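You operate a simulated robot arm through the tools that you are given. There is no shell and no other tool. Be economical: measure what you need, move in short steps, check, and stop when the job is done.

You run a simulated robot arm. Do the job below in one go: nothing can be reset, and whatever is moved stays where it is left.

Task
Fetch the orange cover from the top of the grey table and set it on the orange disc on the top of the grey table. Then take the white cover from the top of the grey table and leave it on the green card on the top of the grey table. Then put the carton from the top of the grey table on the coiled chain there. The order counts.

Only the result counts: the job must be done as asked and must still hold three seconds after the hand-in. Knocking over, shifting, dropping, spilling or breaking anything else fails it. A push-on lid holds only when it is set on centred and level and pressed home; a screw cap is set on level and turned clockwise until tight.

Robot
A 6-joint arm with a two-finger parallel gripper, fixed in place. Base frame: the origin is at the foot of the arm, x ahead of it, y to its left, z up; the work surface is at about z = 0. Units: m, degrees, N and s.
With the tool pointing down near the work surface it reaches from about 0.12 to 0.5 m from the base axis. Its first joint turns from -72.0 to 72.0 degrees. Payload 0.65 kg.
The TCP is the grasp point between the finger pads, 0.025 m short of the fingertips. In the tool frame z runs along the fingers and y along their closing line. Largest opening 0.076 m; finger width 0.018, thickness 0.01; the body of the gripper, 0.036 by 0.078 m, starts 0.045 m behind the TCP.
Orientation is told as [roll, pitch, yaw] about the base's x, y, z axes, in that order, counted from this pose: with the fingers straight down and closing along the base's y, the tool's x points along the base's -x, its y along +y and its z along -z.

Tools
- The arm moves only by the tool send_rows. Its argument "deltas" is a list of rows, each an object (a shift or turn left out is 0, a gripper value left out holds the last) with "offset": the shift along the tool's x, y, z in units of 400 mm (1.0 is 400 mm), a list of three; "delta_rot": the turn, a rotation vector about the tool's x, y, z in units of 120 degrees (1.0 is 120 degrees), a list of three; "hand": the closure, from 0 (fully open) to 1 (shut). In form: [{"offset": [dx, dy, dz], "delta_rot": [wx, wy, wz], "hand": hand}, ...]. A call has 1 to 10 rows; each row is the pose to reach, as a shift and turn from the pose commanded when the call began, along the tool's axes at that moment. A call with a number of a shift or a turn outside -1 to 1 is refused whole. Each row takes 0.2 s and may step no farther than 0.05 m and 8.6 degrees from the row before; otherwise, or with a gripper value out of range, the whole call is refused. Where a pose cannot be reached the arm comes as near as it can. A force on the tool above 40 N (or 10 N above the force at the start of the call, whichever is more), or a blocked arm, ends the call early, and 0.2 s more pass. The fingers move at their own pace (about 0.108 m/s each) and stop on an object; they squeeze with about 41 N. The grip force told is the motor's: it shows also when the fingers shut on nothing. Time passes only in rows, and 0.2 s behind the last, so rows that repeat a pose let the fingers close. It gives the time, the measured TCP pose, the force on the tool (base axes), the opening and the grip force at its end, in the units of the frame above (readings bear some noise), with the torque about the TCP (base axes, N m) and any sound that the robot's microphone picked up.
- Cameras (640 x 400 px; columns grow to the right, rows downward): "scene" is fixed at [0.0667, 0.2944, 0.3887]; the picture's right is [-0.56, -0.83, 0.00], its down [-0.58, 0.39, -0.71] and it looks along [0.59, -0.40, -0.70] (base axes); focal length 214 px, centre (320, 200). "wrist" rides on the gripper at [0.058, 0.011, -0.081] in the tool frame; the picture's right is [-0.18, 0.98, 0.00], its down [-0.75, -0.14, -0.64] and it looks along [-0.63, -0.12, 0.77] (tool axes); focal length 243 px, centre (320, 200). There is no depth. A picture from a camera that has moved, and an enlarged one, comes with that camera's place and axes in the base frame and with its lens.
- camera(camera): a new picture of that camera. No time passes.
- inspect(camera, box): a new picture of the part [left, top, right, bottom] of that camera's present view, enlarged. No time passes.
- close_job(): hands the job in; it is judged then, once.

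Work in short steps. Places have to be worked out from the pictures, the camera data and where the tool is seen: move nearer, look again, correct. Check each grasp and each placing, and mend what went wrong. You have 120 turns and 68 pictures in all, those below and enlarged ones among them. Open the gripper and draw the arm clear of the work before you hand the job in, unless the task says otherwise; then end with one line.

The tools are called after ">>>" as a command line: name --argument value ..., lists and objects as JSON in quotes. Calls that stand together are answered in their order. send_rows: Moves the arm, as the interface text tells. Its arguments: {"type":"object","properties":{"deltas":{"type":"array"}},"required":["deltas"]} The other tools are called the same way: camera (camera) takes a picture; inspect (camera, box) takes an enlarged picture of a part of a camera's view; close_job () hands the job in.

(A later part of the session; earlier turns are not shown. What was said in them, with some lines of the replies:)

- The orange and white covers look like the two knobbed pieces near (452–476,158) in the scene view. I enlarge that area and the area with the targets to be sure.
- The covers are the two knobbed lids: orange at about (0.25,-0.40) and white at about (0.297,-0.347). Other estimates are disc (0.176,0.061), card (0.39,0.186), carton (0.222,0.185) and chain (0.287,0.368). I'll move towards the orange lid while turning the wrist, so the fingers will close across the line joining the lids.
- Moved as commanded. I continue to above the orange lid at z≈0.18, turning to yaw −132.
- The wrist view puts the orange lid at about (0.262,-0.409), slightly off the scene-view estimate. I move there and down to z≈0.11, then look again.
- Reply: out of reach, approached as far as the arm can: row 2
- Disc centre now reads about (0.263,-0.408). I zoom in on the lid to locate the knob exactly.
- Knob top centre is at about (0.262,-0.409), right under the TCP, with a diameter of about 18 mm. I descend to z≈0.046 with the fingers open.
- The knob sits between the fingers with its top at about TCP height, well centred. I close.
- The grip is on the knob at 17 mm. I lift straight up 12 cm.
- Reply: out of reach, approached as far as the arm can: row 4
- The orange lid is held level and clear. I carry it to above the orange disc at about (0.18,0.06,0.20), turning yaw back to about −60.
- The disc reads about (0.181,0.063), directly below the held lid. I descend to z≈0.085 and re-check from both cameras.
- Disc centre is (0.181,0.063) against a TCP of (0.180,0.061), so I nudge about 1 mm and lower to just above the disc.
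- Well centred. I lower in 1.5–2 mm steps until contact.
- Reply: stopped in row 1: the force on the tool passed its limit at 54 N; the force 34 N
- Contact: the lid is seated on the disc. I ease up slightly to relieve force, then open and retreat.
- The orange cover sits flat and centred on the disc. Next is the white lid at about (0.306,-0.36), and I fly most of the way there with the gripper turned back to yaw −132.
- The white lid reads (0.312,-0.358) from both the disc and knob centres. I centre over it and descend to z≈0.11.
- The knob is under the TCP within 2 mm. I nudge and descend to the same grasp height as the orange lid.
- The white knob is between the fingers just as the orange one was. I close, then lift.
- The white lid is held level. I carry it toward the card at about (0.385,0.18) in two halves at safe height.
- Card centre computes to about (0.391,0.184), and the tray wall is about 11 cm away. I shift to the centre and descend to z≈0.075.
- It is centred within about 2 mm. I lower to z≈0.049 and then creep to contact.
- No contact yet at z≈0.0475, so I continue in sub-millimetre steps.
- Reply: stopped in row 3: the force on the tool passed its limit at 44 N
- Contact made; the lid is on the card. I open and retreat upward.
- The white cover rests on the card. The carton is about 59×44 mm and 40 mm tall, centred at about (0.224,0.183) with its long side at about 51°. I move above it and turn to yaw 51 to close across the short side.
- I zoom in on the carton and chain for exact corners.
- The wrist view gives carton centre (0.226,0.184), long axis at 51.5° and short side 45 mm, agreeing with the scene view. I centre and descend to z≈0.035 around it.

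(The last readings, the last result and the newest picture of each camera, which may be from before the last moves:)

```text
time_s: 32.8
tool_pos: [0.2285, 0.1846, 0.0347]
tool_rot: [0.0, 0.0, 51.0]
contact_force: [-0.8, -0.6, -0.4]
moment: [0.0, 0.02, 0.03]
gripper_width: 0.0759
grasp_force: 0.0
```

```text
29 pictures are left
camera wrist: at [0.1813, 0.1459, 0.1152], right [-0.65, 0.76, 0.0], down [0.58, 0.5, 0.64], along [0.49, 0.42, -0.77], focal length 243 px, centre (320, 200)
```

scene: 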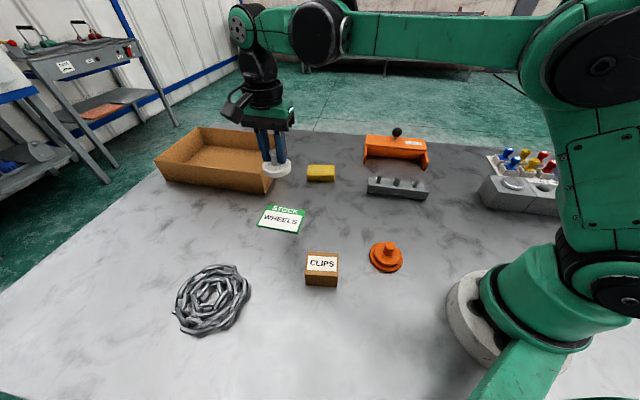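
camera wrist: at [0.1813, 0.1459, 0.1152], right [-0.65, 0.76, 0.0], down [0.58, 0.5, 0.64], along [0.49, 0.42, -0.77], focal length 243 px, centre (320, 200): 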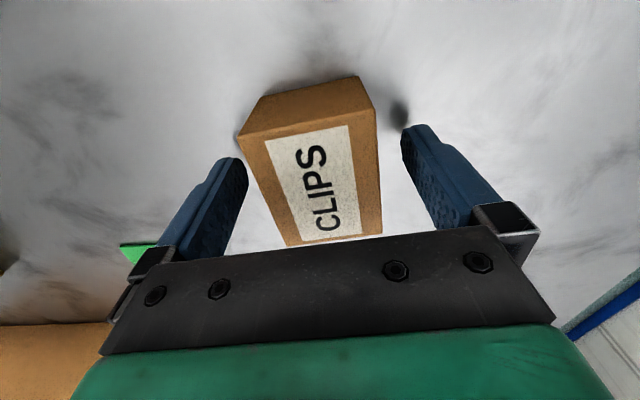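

The carton is between the fingers with clearance on both sides. I close.

>>> send_rows --deltas '[{"offset": [0, 0, 0], "hand": 0.5}, {"offset": [0, 0, 0], "hand": 1}, {"offset": [0, 0, 0]}, {"offset": [0, 0, 0]}]'

>>> send_rows --deltas '[{"offset": [0, 0, -0.04], "hand": 1}, {"offset": [0, 0, -0.12]}, {"offset": [0, 0, -0.22]}, {"offset": [0, 0, -0.3]}]'

>>> camera --camera "wrist"

>>> camera --camera "scene"

```text
time_s: 33.8
tool_pos: [0.2268, 0.184, 0.0342]
tool_rot: [0.1, -0.1, 51.0]
contact_force: [0.0, 0.1, 0.6]
moment: [0.01, -0.03, 0.01]
gripper_width: 0.0458
grasp_force: 40.7
```

```text
time_s: 34.8
tool_pos: [0.2266, 0.1848, 0.1549]
tool_rot: [0.0, 0.0, 51.1]
contact_force: [0.9, 0.6, -2.5]
moment: [0.01, -0.01, 0.01]
gripper_width: 0.0459
grasp_force: 41.4
```

```text
28 pictures are left
camera wrist: at [0.1817, 0.1462, 0.2355], right [-0.65, 0.76, 0.0], down [0.58, 0.5, 0.64], along [0.49, 0.42, -0.77], focal length 243 px, centre (320, 200)
```

wrist: 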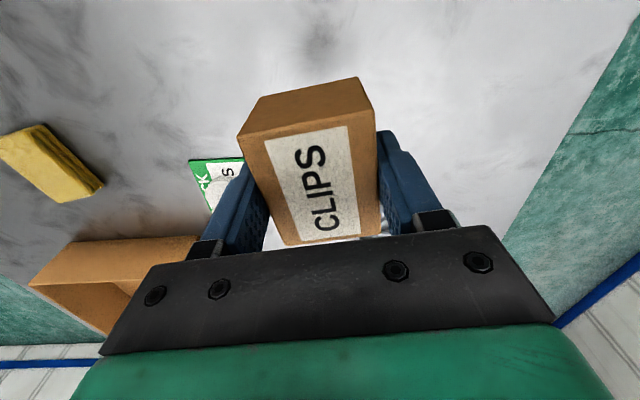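

```text
27 pictures are left
```

scene: 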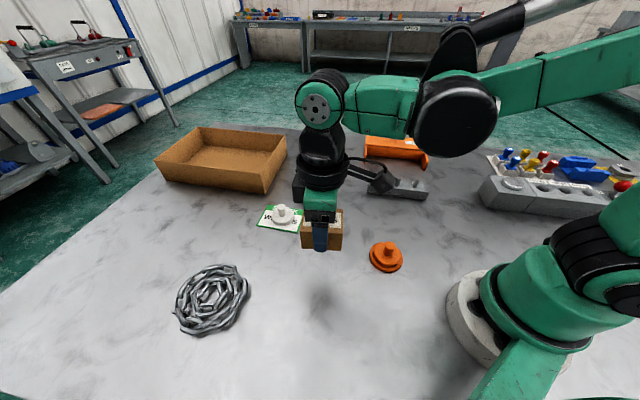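

The carton is held. Chain centre estimates average about (0.291,0.364), so I carry the carton above there, keeping yaw 51.

>>> send_rows --deltas '[{"offset": [-0.09, 0.0313, 0], "hand": 1}, {"offset": [-0.18, 0.0626, 0]}, {"offset": [-0.27, 0.0939, 0]}, {"offset": [-0.36, 0.1252, 0]}, {"offset": [-0.449, 0.1565, 0]}, {"offset": [-0.449, 0.1565, 0]}]'

>>> camera --camera "wrist"

>>> inspect --camera "scene" --box '[120, 180, 320, 360]'

```text
time_s: 36.2
tool_pos: [0.2916, 0.3646, 0.1567]
tool_rot: [0.0, -0.1, 51.0]
contact_force: [0.1, -0.9, -2.5]
moment: [-0.01, 0.0, -0.01]
gripper_width: 0.0456
grasp_force: 40.9
```

```text
26 pictures are left
camera wrist: at [0.2459, 0.3257, 0.2368], right [-0.65, 0.76, 0.0], down [0.58, 0.5, 0.64], along [0.49, 0.42, -0.77], focal length 243 px, centre (320, 200)
```

wrist: 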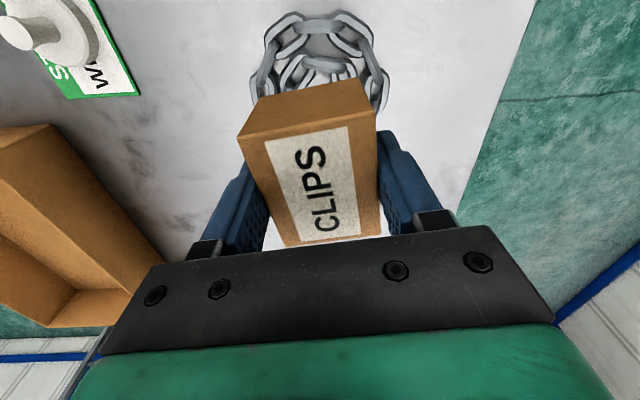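

```text
2.22 times, centred on (220, 270) of scene
camera zoom: at [0.0667, 0.2945, 0.3887], right [-0.56, -0.83, 0.0], down [-0.58, 0.39, -0.71], along [0.59, -0.4, -0.7], focal length 477 px, centre (542, 44)
```

zoom: 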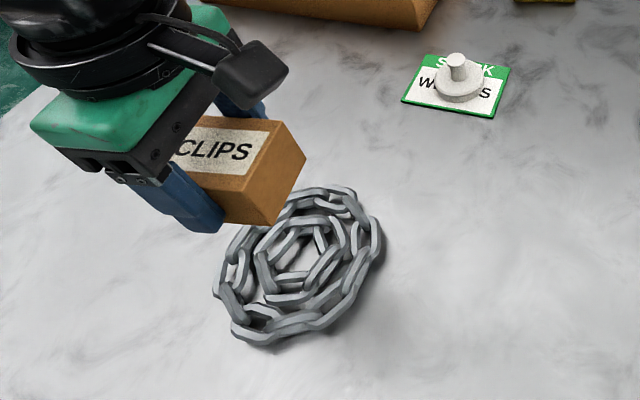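

The chain centre is close below, with estimates between (0.285,0.360) and (0.291,0.366). I descend to z≈0.085 and check alignment again.

>>> send_rows --deltas '[{"offset": [0.005, 0, 0.08]}, {"offset": [0.005, 0, 0.15]}, {"offset": [0.005, 0, 0.175]}, {"offset": [0.005, 0, 0.175]}]'

>>> camera --camera "wrist"

>>> inspect --camera "scene" --box '[140, 230, 280, 350]'

```text
time_s: 37.2
tool_pos: [0.2904, 0.362, 0.0852]
tool_rot: [-0.1, 0.0, 51.0]
contact_force: [0.5, 0.5, -2.2]
moment: [0.02, -0.01, 0.01]
gripper_width: 0.0457
grasp_force: 40.6
```

```text
24 pictures are left
camera wrist: at [0.2445, 0.3242, 0.1659], right [-0.65, 0.76, 0.0], down [0.58, 0.5, 0.64], along [0.49, 0.42, -0.77], focal length 243 px, centre (320, 200)
```

wrist: 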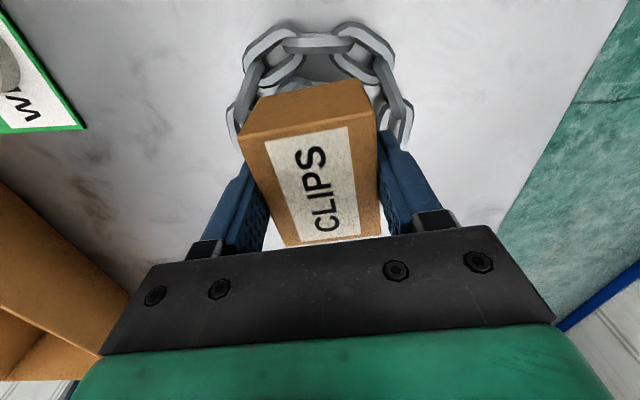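

```text
3.33 times, centred on (210, 290) of scene
camera zoom: at [0.0667, 0.2944, 0.3887], right [-0.56, -0.83, 0.0], down [-0.58, 0.39, -0.71], along [0.59, -0.4, -0.7], focal length 715 px, centre (687, -100)
```

zoom: 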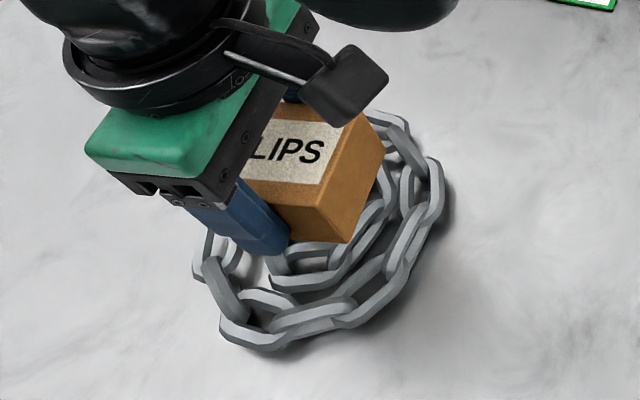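

Chain spans radially 0.415–0.52, so its centre is at radius ≈0.468 and the carton is about 4 mm short. I correct outward and lower toward the chain, stopping short.

>>> send_rows --deltas '[{"offset": [-0.01, 0, 0.02]}, {"offset": [-0.01, 0, 0.045]}, {"offset": [-0.01, 0, 0.045]}]'

>>> inspect --camera "scene" --box '[140, 230, 280, 350]'

```text
time_s: 38.0
tool_pos: [0.2929, 0.3656, 0.0674]
tool_rot: [0.0, 0.0, 51.0]
contact_force: [0.1, -0.1, -2.5]
moment: [-0.01, 0.01, 0.03]
gripper_width: 0.0454
grasp_force: 41.1
```

```text
3.33 times, centred on (210, 290) of scene
camera zoom: at [0.0667, 0.2944, 0.3887], right [-0.56, -0.83, 0.0], down [-0.58, 0.39, -0.71], along [0.59, -0.4, -0.7], focal length 715 px, centre (687, -100)
```

zoom: 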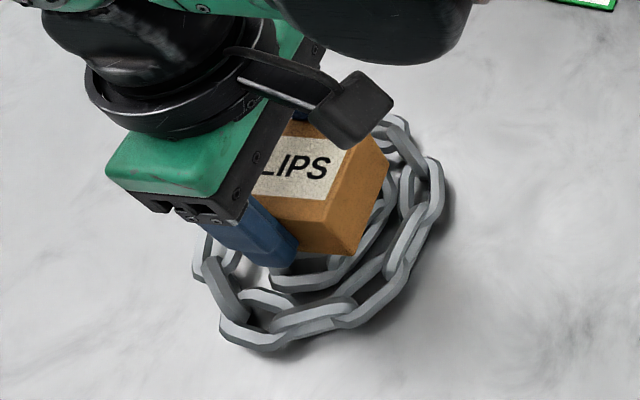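

Carton bottom is at about z 0.033 with no contact. I creep down in 1 mm steps.

>>> send_rows --deltas '[{"offset": [0, 0, 0.0025]}, {"offset": [0, 0, 0.005]}, {"offset": [0, 0, 0.0075]}, {"offset": [0, 0, 0.01]}, {"offset": [0, 0, 0.0125]}, {"offset": [0, 0, 0.015]}, {"offset": [0, 0, 0.0175]}, {"offset": [0, 0, 0.02]}]'

>>> inspect --camera "scene" --box '[140, 230, 280, 350]'

```text
time_s: 39.8
tool_pos: [0.2918, 0.3658, 0.061]
tool_rot: [-0.1, 0.0, 51.0]
contact_force: [-0.8, 0.1, 1.3]
moment: [0.09, -0.02, 0.01]
gripper_width: 0.0458
grasp_force: 41.3
```

```text
3.33 times, centred on (210, 290) of scene
camera zoom: at [0.0667, 0.2944, 0.3887], right [-0.56, -0.83, 0.0], down [-0.58, 0.39, -0.71], along [0.59, -0.4, -0.7], focal length 715 px, centre (687, -100)
```

zoom: 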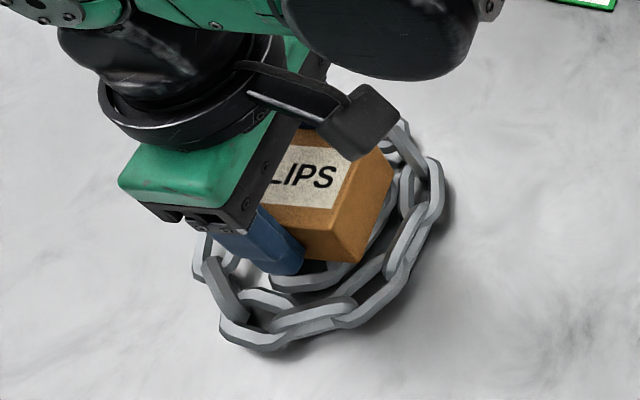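

Force has begun to shift (−2.5 to +1.3 N, some moment), so the carton is probably just touching. I continue in half-millimetre steps.

>>> send_rows --deltas '[{"offset": [0, 0, 0.00125]}, {"offset": [0, 0, 0.0025]}]'

```text
time_s: 40.5
tool_pos: [0.2931, 0.3657, 0.0614]
tool_rot: [0.0, -0.1, 51.1]
contact_force: [0.1, 0.2, 9.6]
moment: [0.13, -0.02, 0.03]
gripper_width: 0.0457
grasp_force: 40.8
stopped in row 2: the force on the tool passed its limit at 41 N (the readings are from after the stop); the commanded pose is now the measured one
```

Carton bears on the chain links. I let it settle, open gradually and look before retreating.

>>> send_rows --deltas '[{"offset": [0, 0, 0], "hand": 0.38}, {"offset": [0, 0, 0], "hand": 0.36}, {"offset": [0, 0, 0], "hand": 0.3}, {"offset": [0, 0, 0], "hand": 0.2}, {"offset": [0, 0, 0], "hand": 0.1}, {"offset": [0, 0, 0], "hand": 0}, {"offset": [0, 0, 0]}]'

>>> camera --camera "wrist"

>>> inspect --camera "scene" --box '[140, 230, 280, 350]'

```text
time_s: 42.1
tool_pos: [0.2928, 0.3642, 0.0594]
tool_rot: [-0.1, 0.0, 51.0]
contact_force: [0.3, -0.1, 0.5]
moment: [-0.01, 0.0, -0.04]
gripper_width: 0.0759
grasp_force: 0.1
```

```text
20 pictures are left
camera wrist: at [0.2468, 0.3269, 0.1399], right [-0.65, 0.76, 0.0], down [0.58, 0.5, 0.64], along [0.49, 0.42, -0.77], focal length 243 px, centre (320, 200)
```

wrist: 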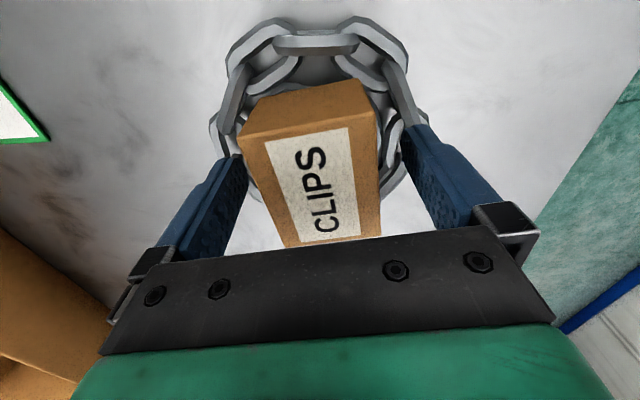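

```text
3.33 times, centred on (210, 290) of scene
camera zoom: at [0.0667, 0.2944, 0.3887], right [-0.56, -0.83, 0.0], down [-0.58, 0.39, -0.71], along [0.59, -0.4, -0.7], focal length 715 px, centre (687, -100)
```

zoom: 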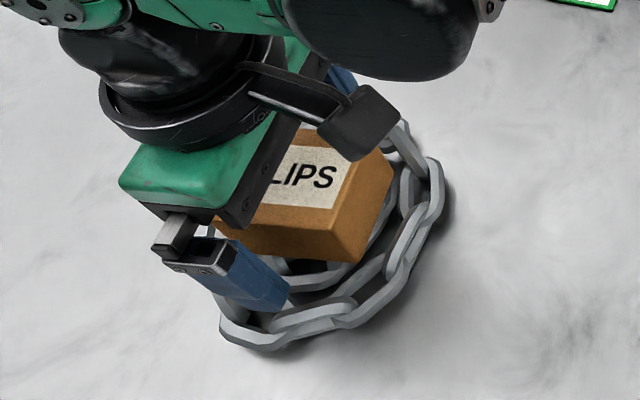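

The carton stays put on the chain, not gripped. I raise the hand straight up and away.

>>> send_rows --deltas '[{"offset": [0, 0, -0.04], "hand": 0}, {"offset": [0, 0, -0.12]}, {"offset": [0, 0, -0.22]}, {"offset": [0, 0, -0.32]}, {"offset": [0.1, -0.02, -0.34]}, {"offset": [0.2, -0.04, -0.34]}, {"offset": [0.3, -0.06, -0.34]}, {"offset": [0.4, -0.08, -0.34]}]'

>>> camera --camera "wrist"

>>> inspect --camera "scene" --box '[140, 230, 280, 350]'

>>> camera --camera "scene"

```text
time_s: 43.9
tool_pos: [0.2156, 0.2199, 0.1953]
tool_rot: [0.0, 0.0, 51.1]
contact_force: [0.2, -0.3, 0.1]
moment: [0.01, 0.01, 0.0]
gripper_width: 0.0758
grasp_force: 0.1
```

```text
18 pictures are left
camera wrist: at [0.1702, 0.1816, 0.2756], right [-0.65, 0.76, 0.0], down [0.58, 0.5, 0.64], along [0.49, 0.42, -0.77], focal length 243 px, centre (320, 200)
```

wrist: 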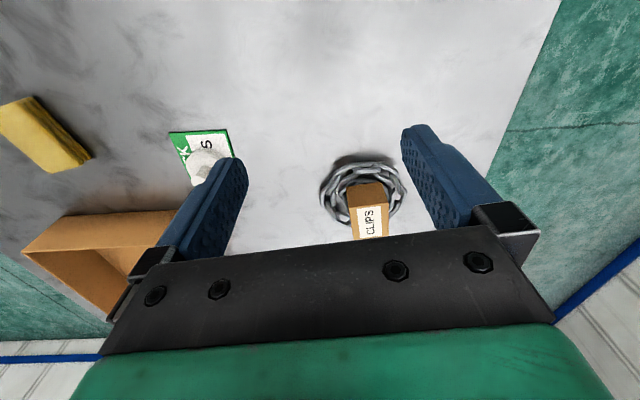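

```text
3.33 times, centred on (210, 290) of scene
camera zoom: at [0.0667, 0.2945, 0.3887], right [-0.56, -0.83, 0.0], down [-0.58, 0.39, -0.71], along [0.59, -0.4, -0.7], focal length 715 px, centre (687, -100)
```

zoom: 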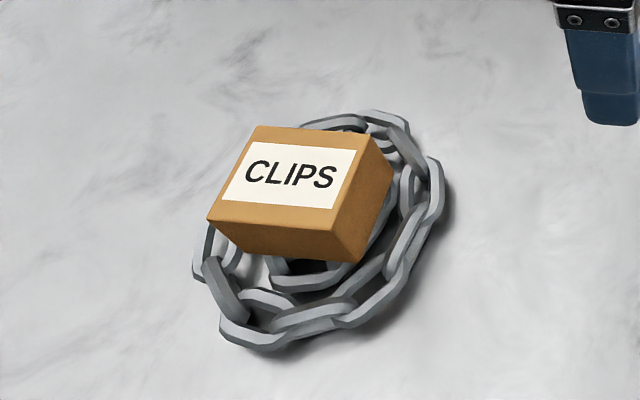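

```text
16 pictures are left
```

scene: 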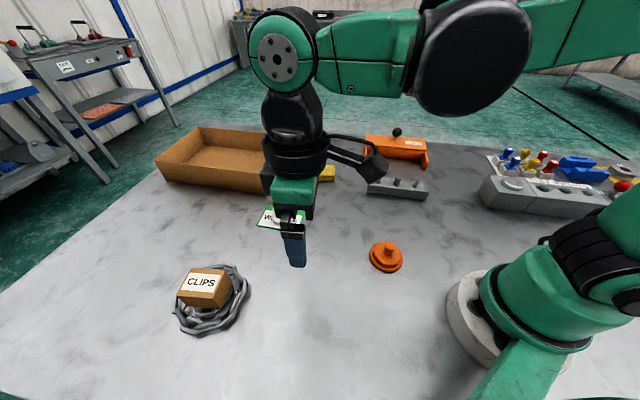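

The carton rests on the chain. I zoom in to check that it is level and stable.

>>> inspect --camera "scene" --box '[170, 255, 255, 325]'

>>> inspect --camera "wrist" --box '[310, 150, 420, 245]'

```text
5.71 times, centred on (212, 290) of scene
camera zoom: at [0.0667, 0.2945, 0.3887], right [-0.56, -0.83, 0.0], down [-0.58, 0.39, -0.71], along [0.59, -0.4, -0.7], focal length 1226 px, centre (934, -314)
```

zoom: 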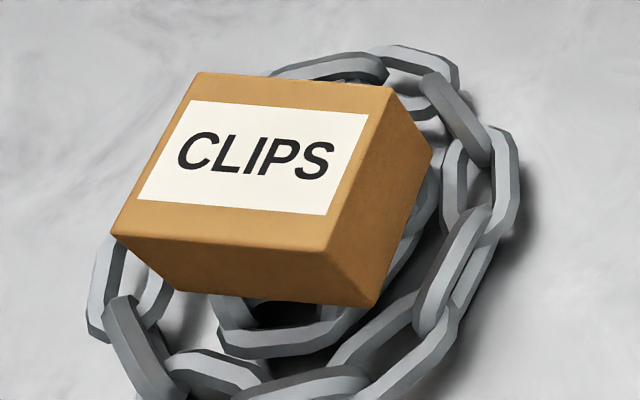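

```text
4.21 times, centred on (365, 198) of wrist
camera zoom: at [0.1702, 0.1816, 0.2756], right [-0.65, 0.76, 0.0], down [0.58, 0.5, 0.64], along [0.49, 0.42, -0.77], focal length 1022 px, centre (130, 210)
```

zoom: 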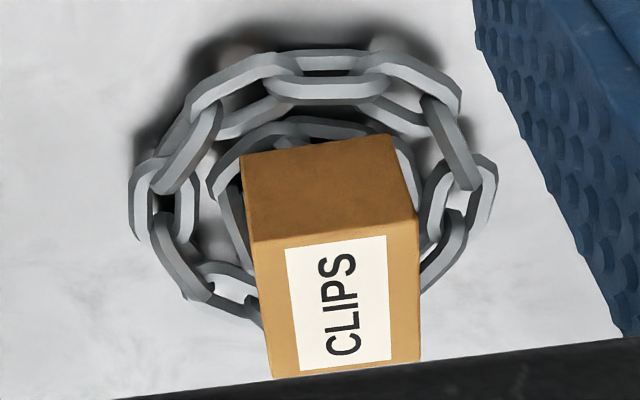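

The vertical edges match the nadir direction, so the carton is level. I raise the arm a bit more, wait, and take a last look.

>>> send_rows --deltas '[{"offset": [0, 0, -0.08], "hand": 0}, {"offset": [0, 0, -0.12]}, {"offset": [0.05, -0.05, -0.12]}, {"offset": [0.1, -0.1, -0.12]}, {"offset": [0.1, -0.1, -0.12]}, {"offset": [0.1, -0.1, -0.12]}, {"offset": [0.1, -0.1, -0.12]}, {"offset": [0.1, -0.1, -0.12]}]'

>>> camera --camera "scene"

```text
time_s: 45.7
tool_pos: [0.2219, 0.165, 0.2442]
tool_rot: [0.0, 0.0, 51.1]
contact_force: [-0.4, 0.5, 0.3]
moment: [0.0, -0.02, 0.03]
gripper_width: 0.0762
grasp_force: 0.0
```

```text
13 pictures are left
```

scene: 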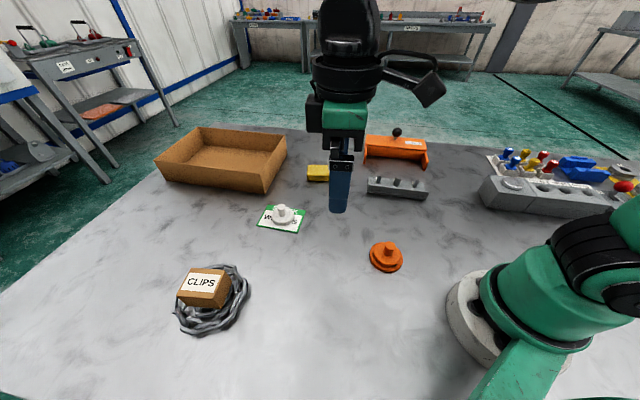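

All three items are in place, stable, and the arm is clear; I hand in.

>>> close_job

```text
The job is handed in.
```

I placed the orange cover on the orange disc, then the white cover on the green card, then the carton on the coiled chain, and handed the job in with the gripper open and the arm clear.
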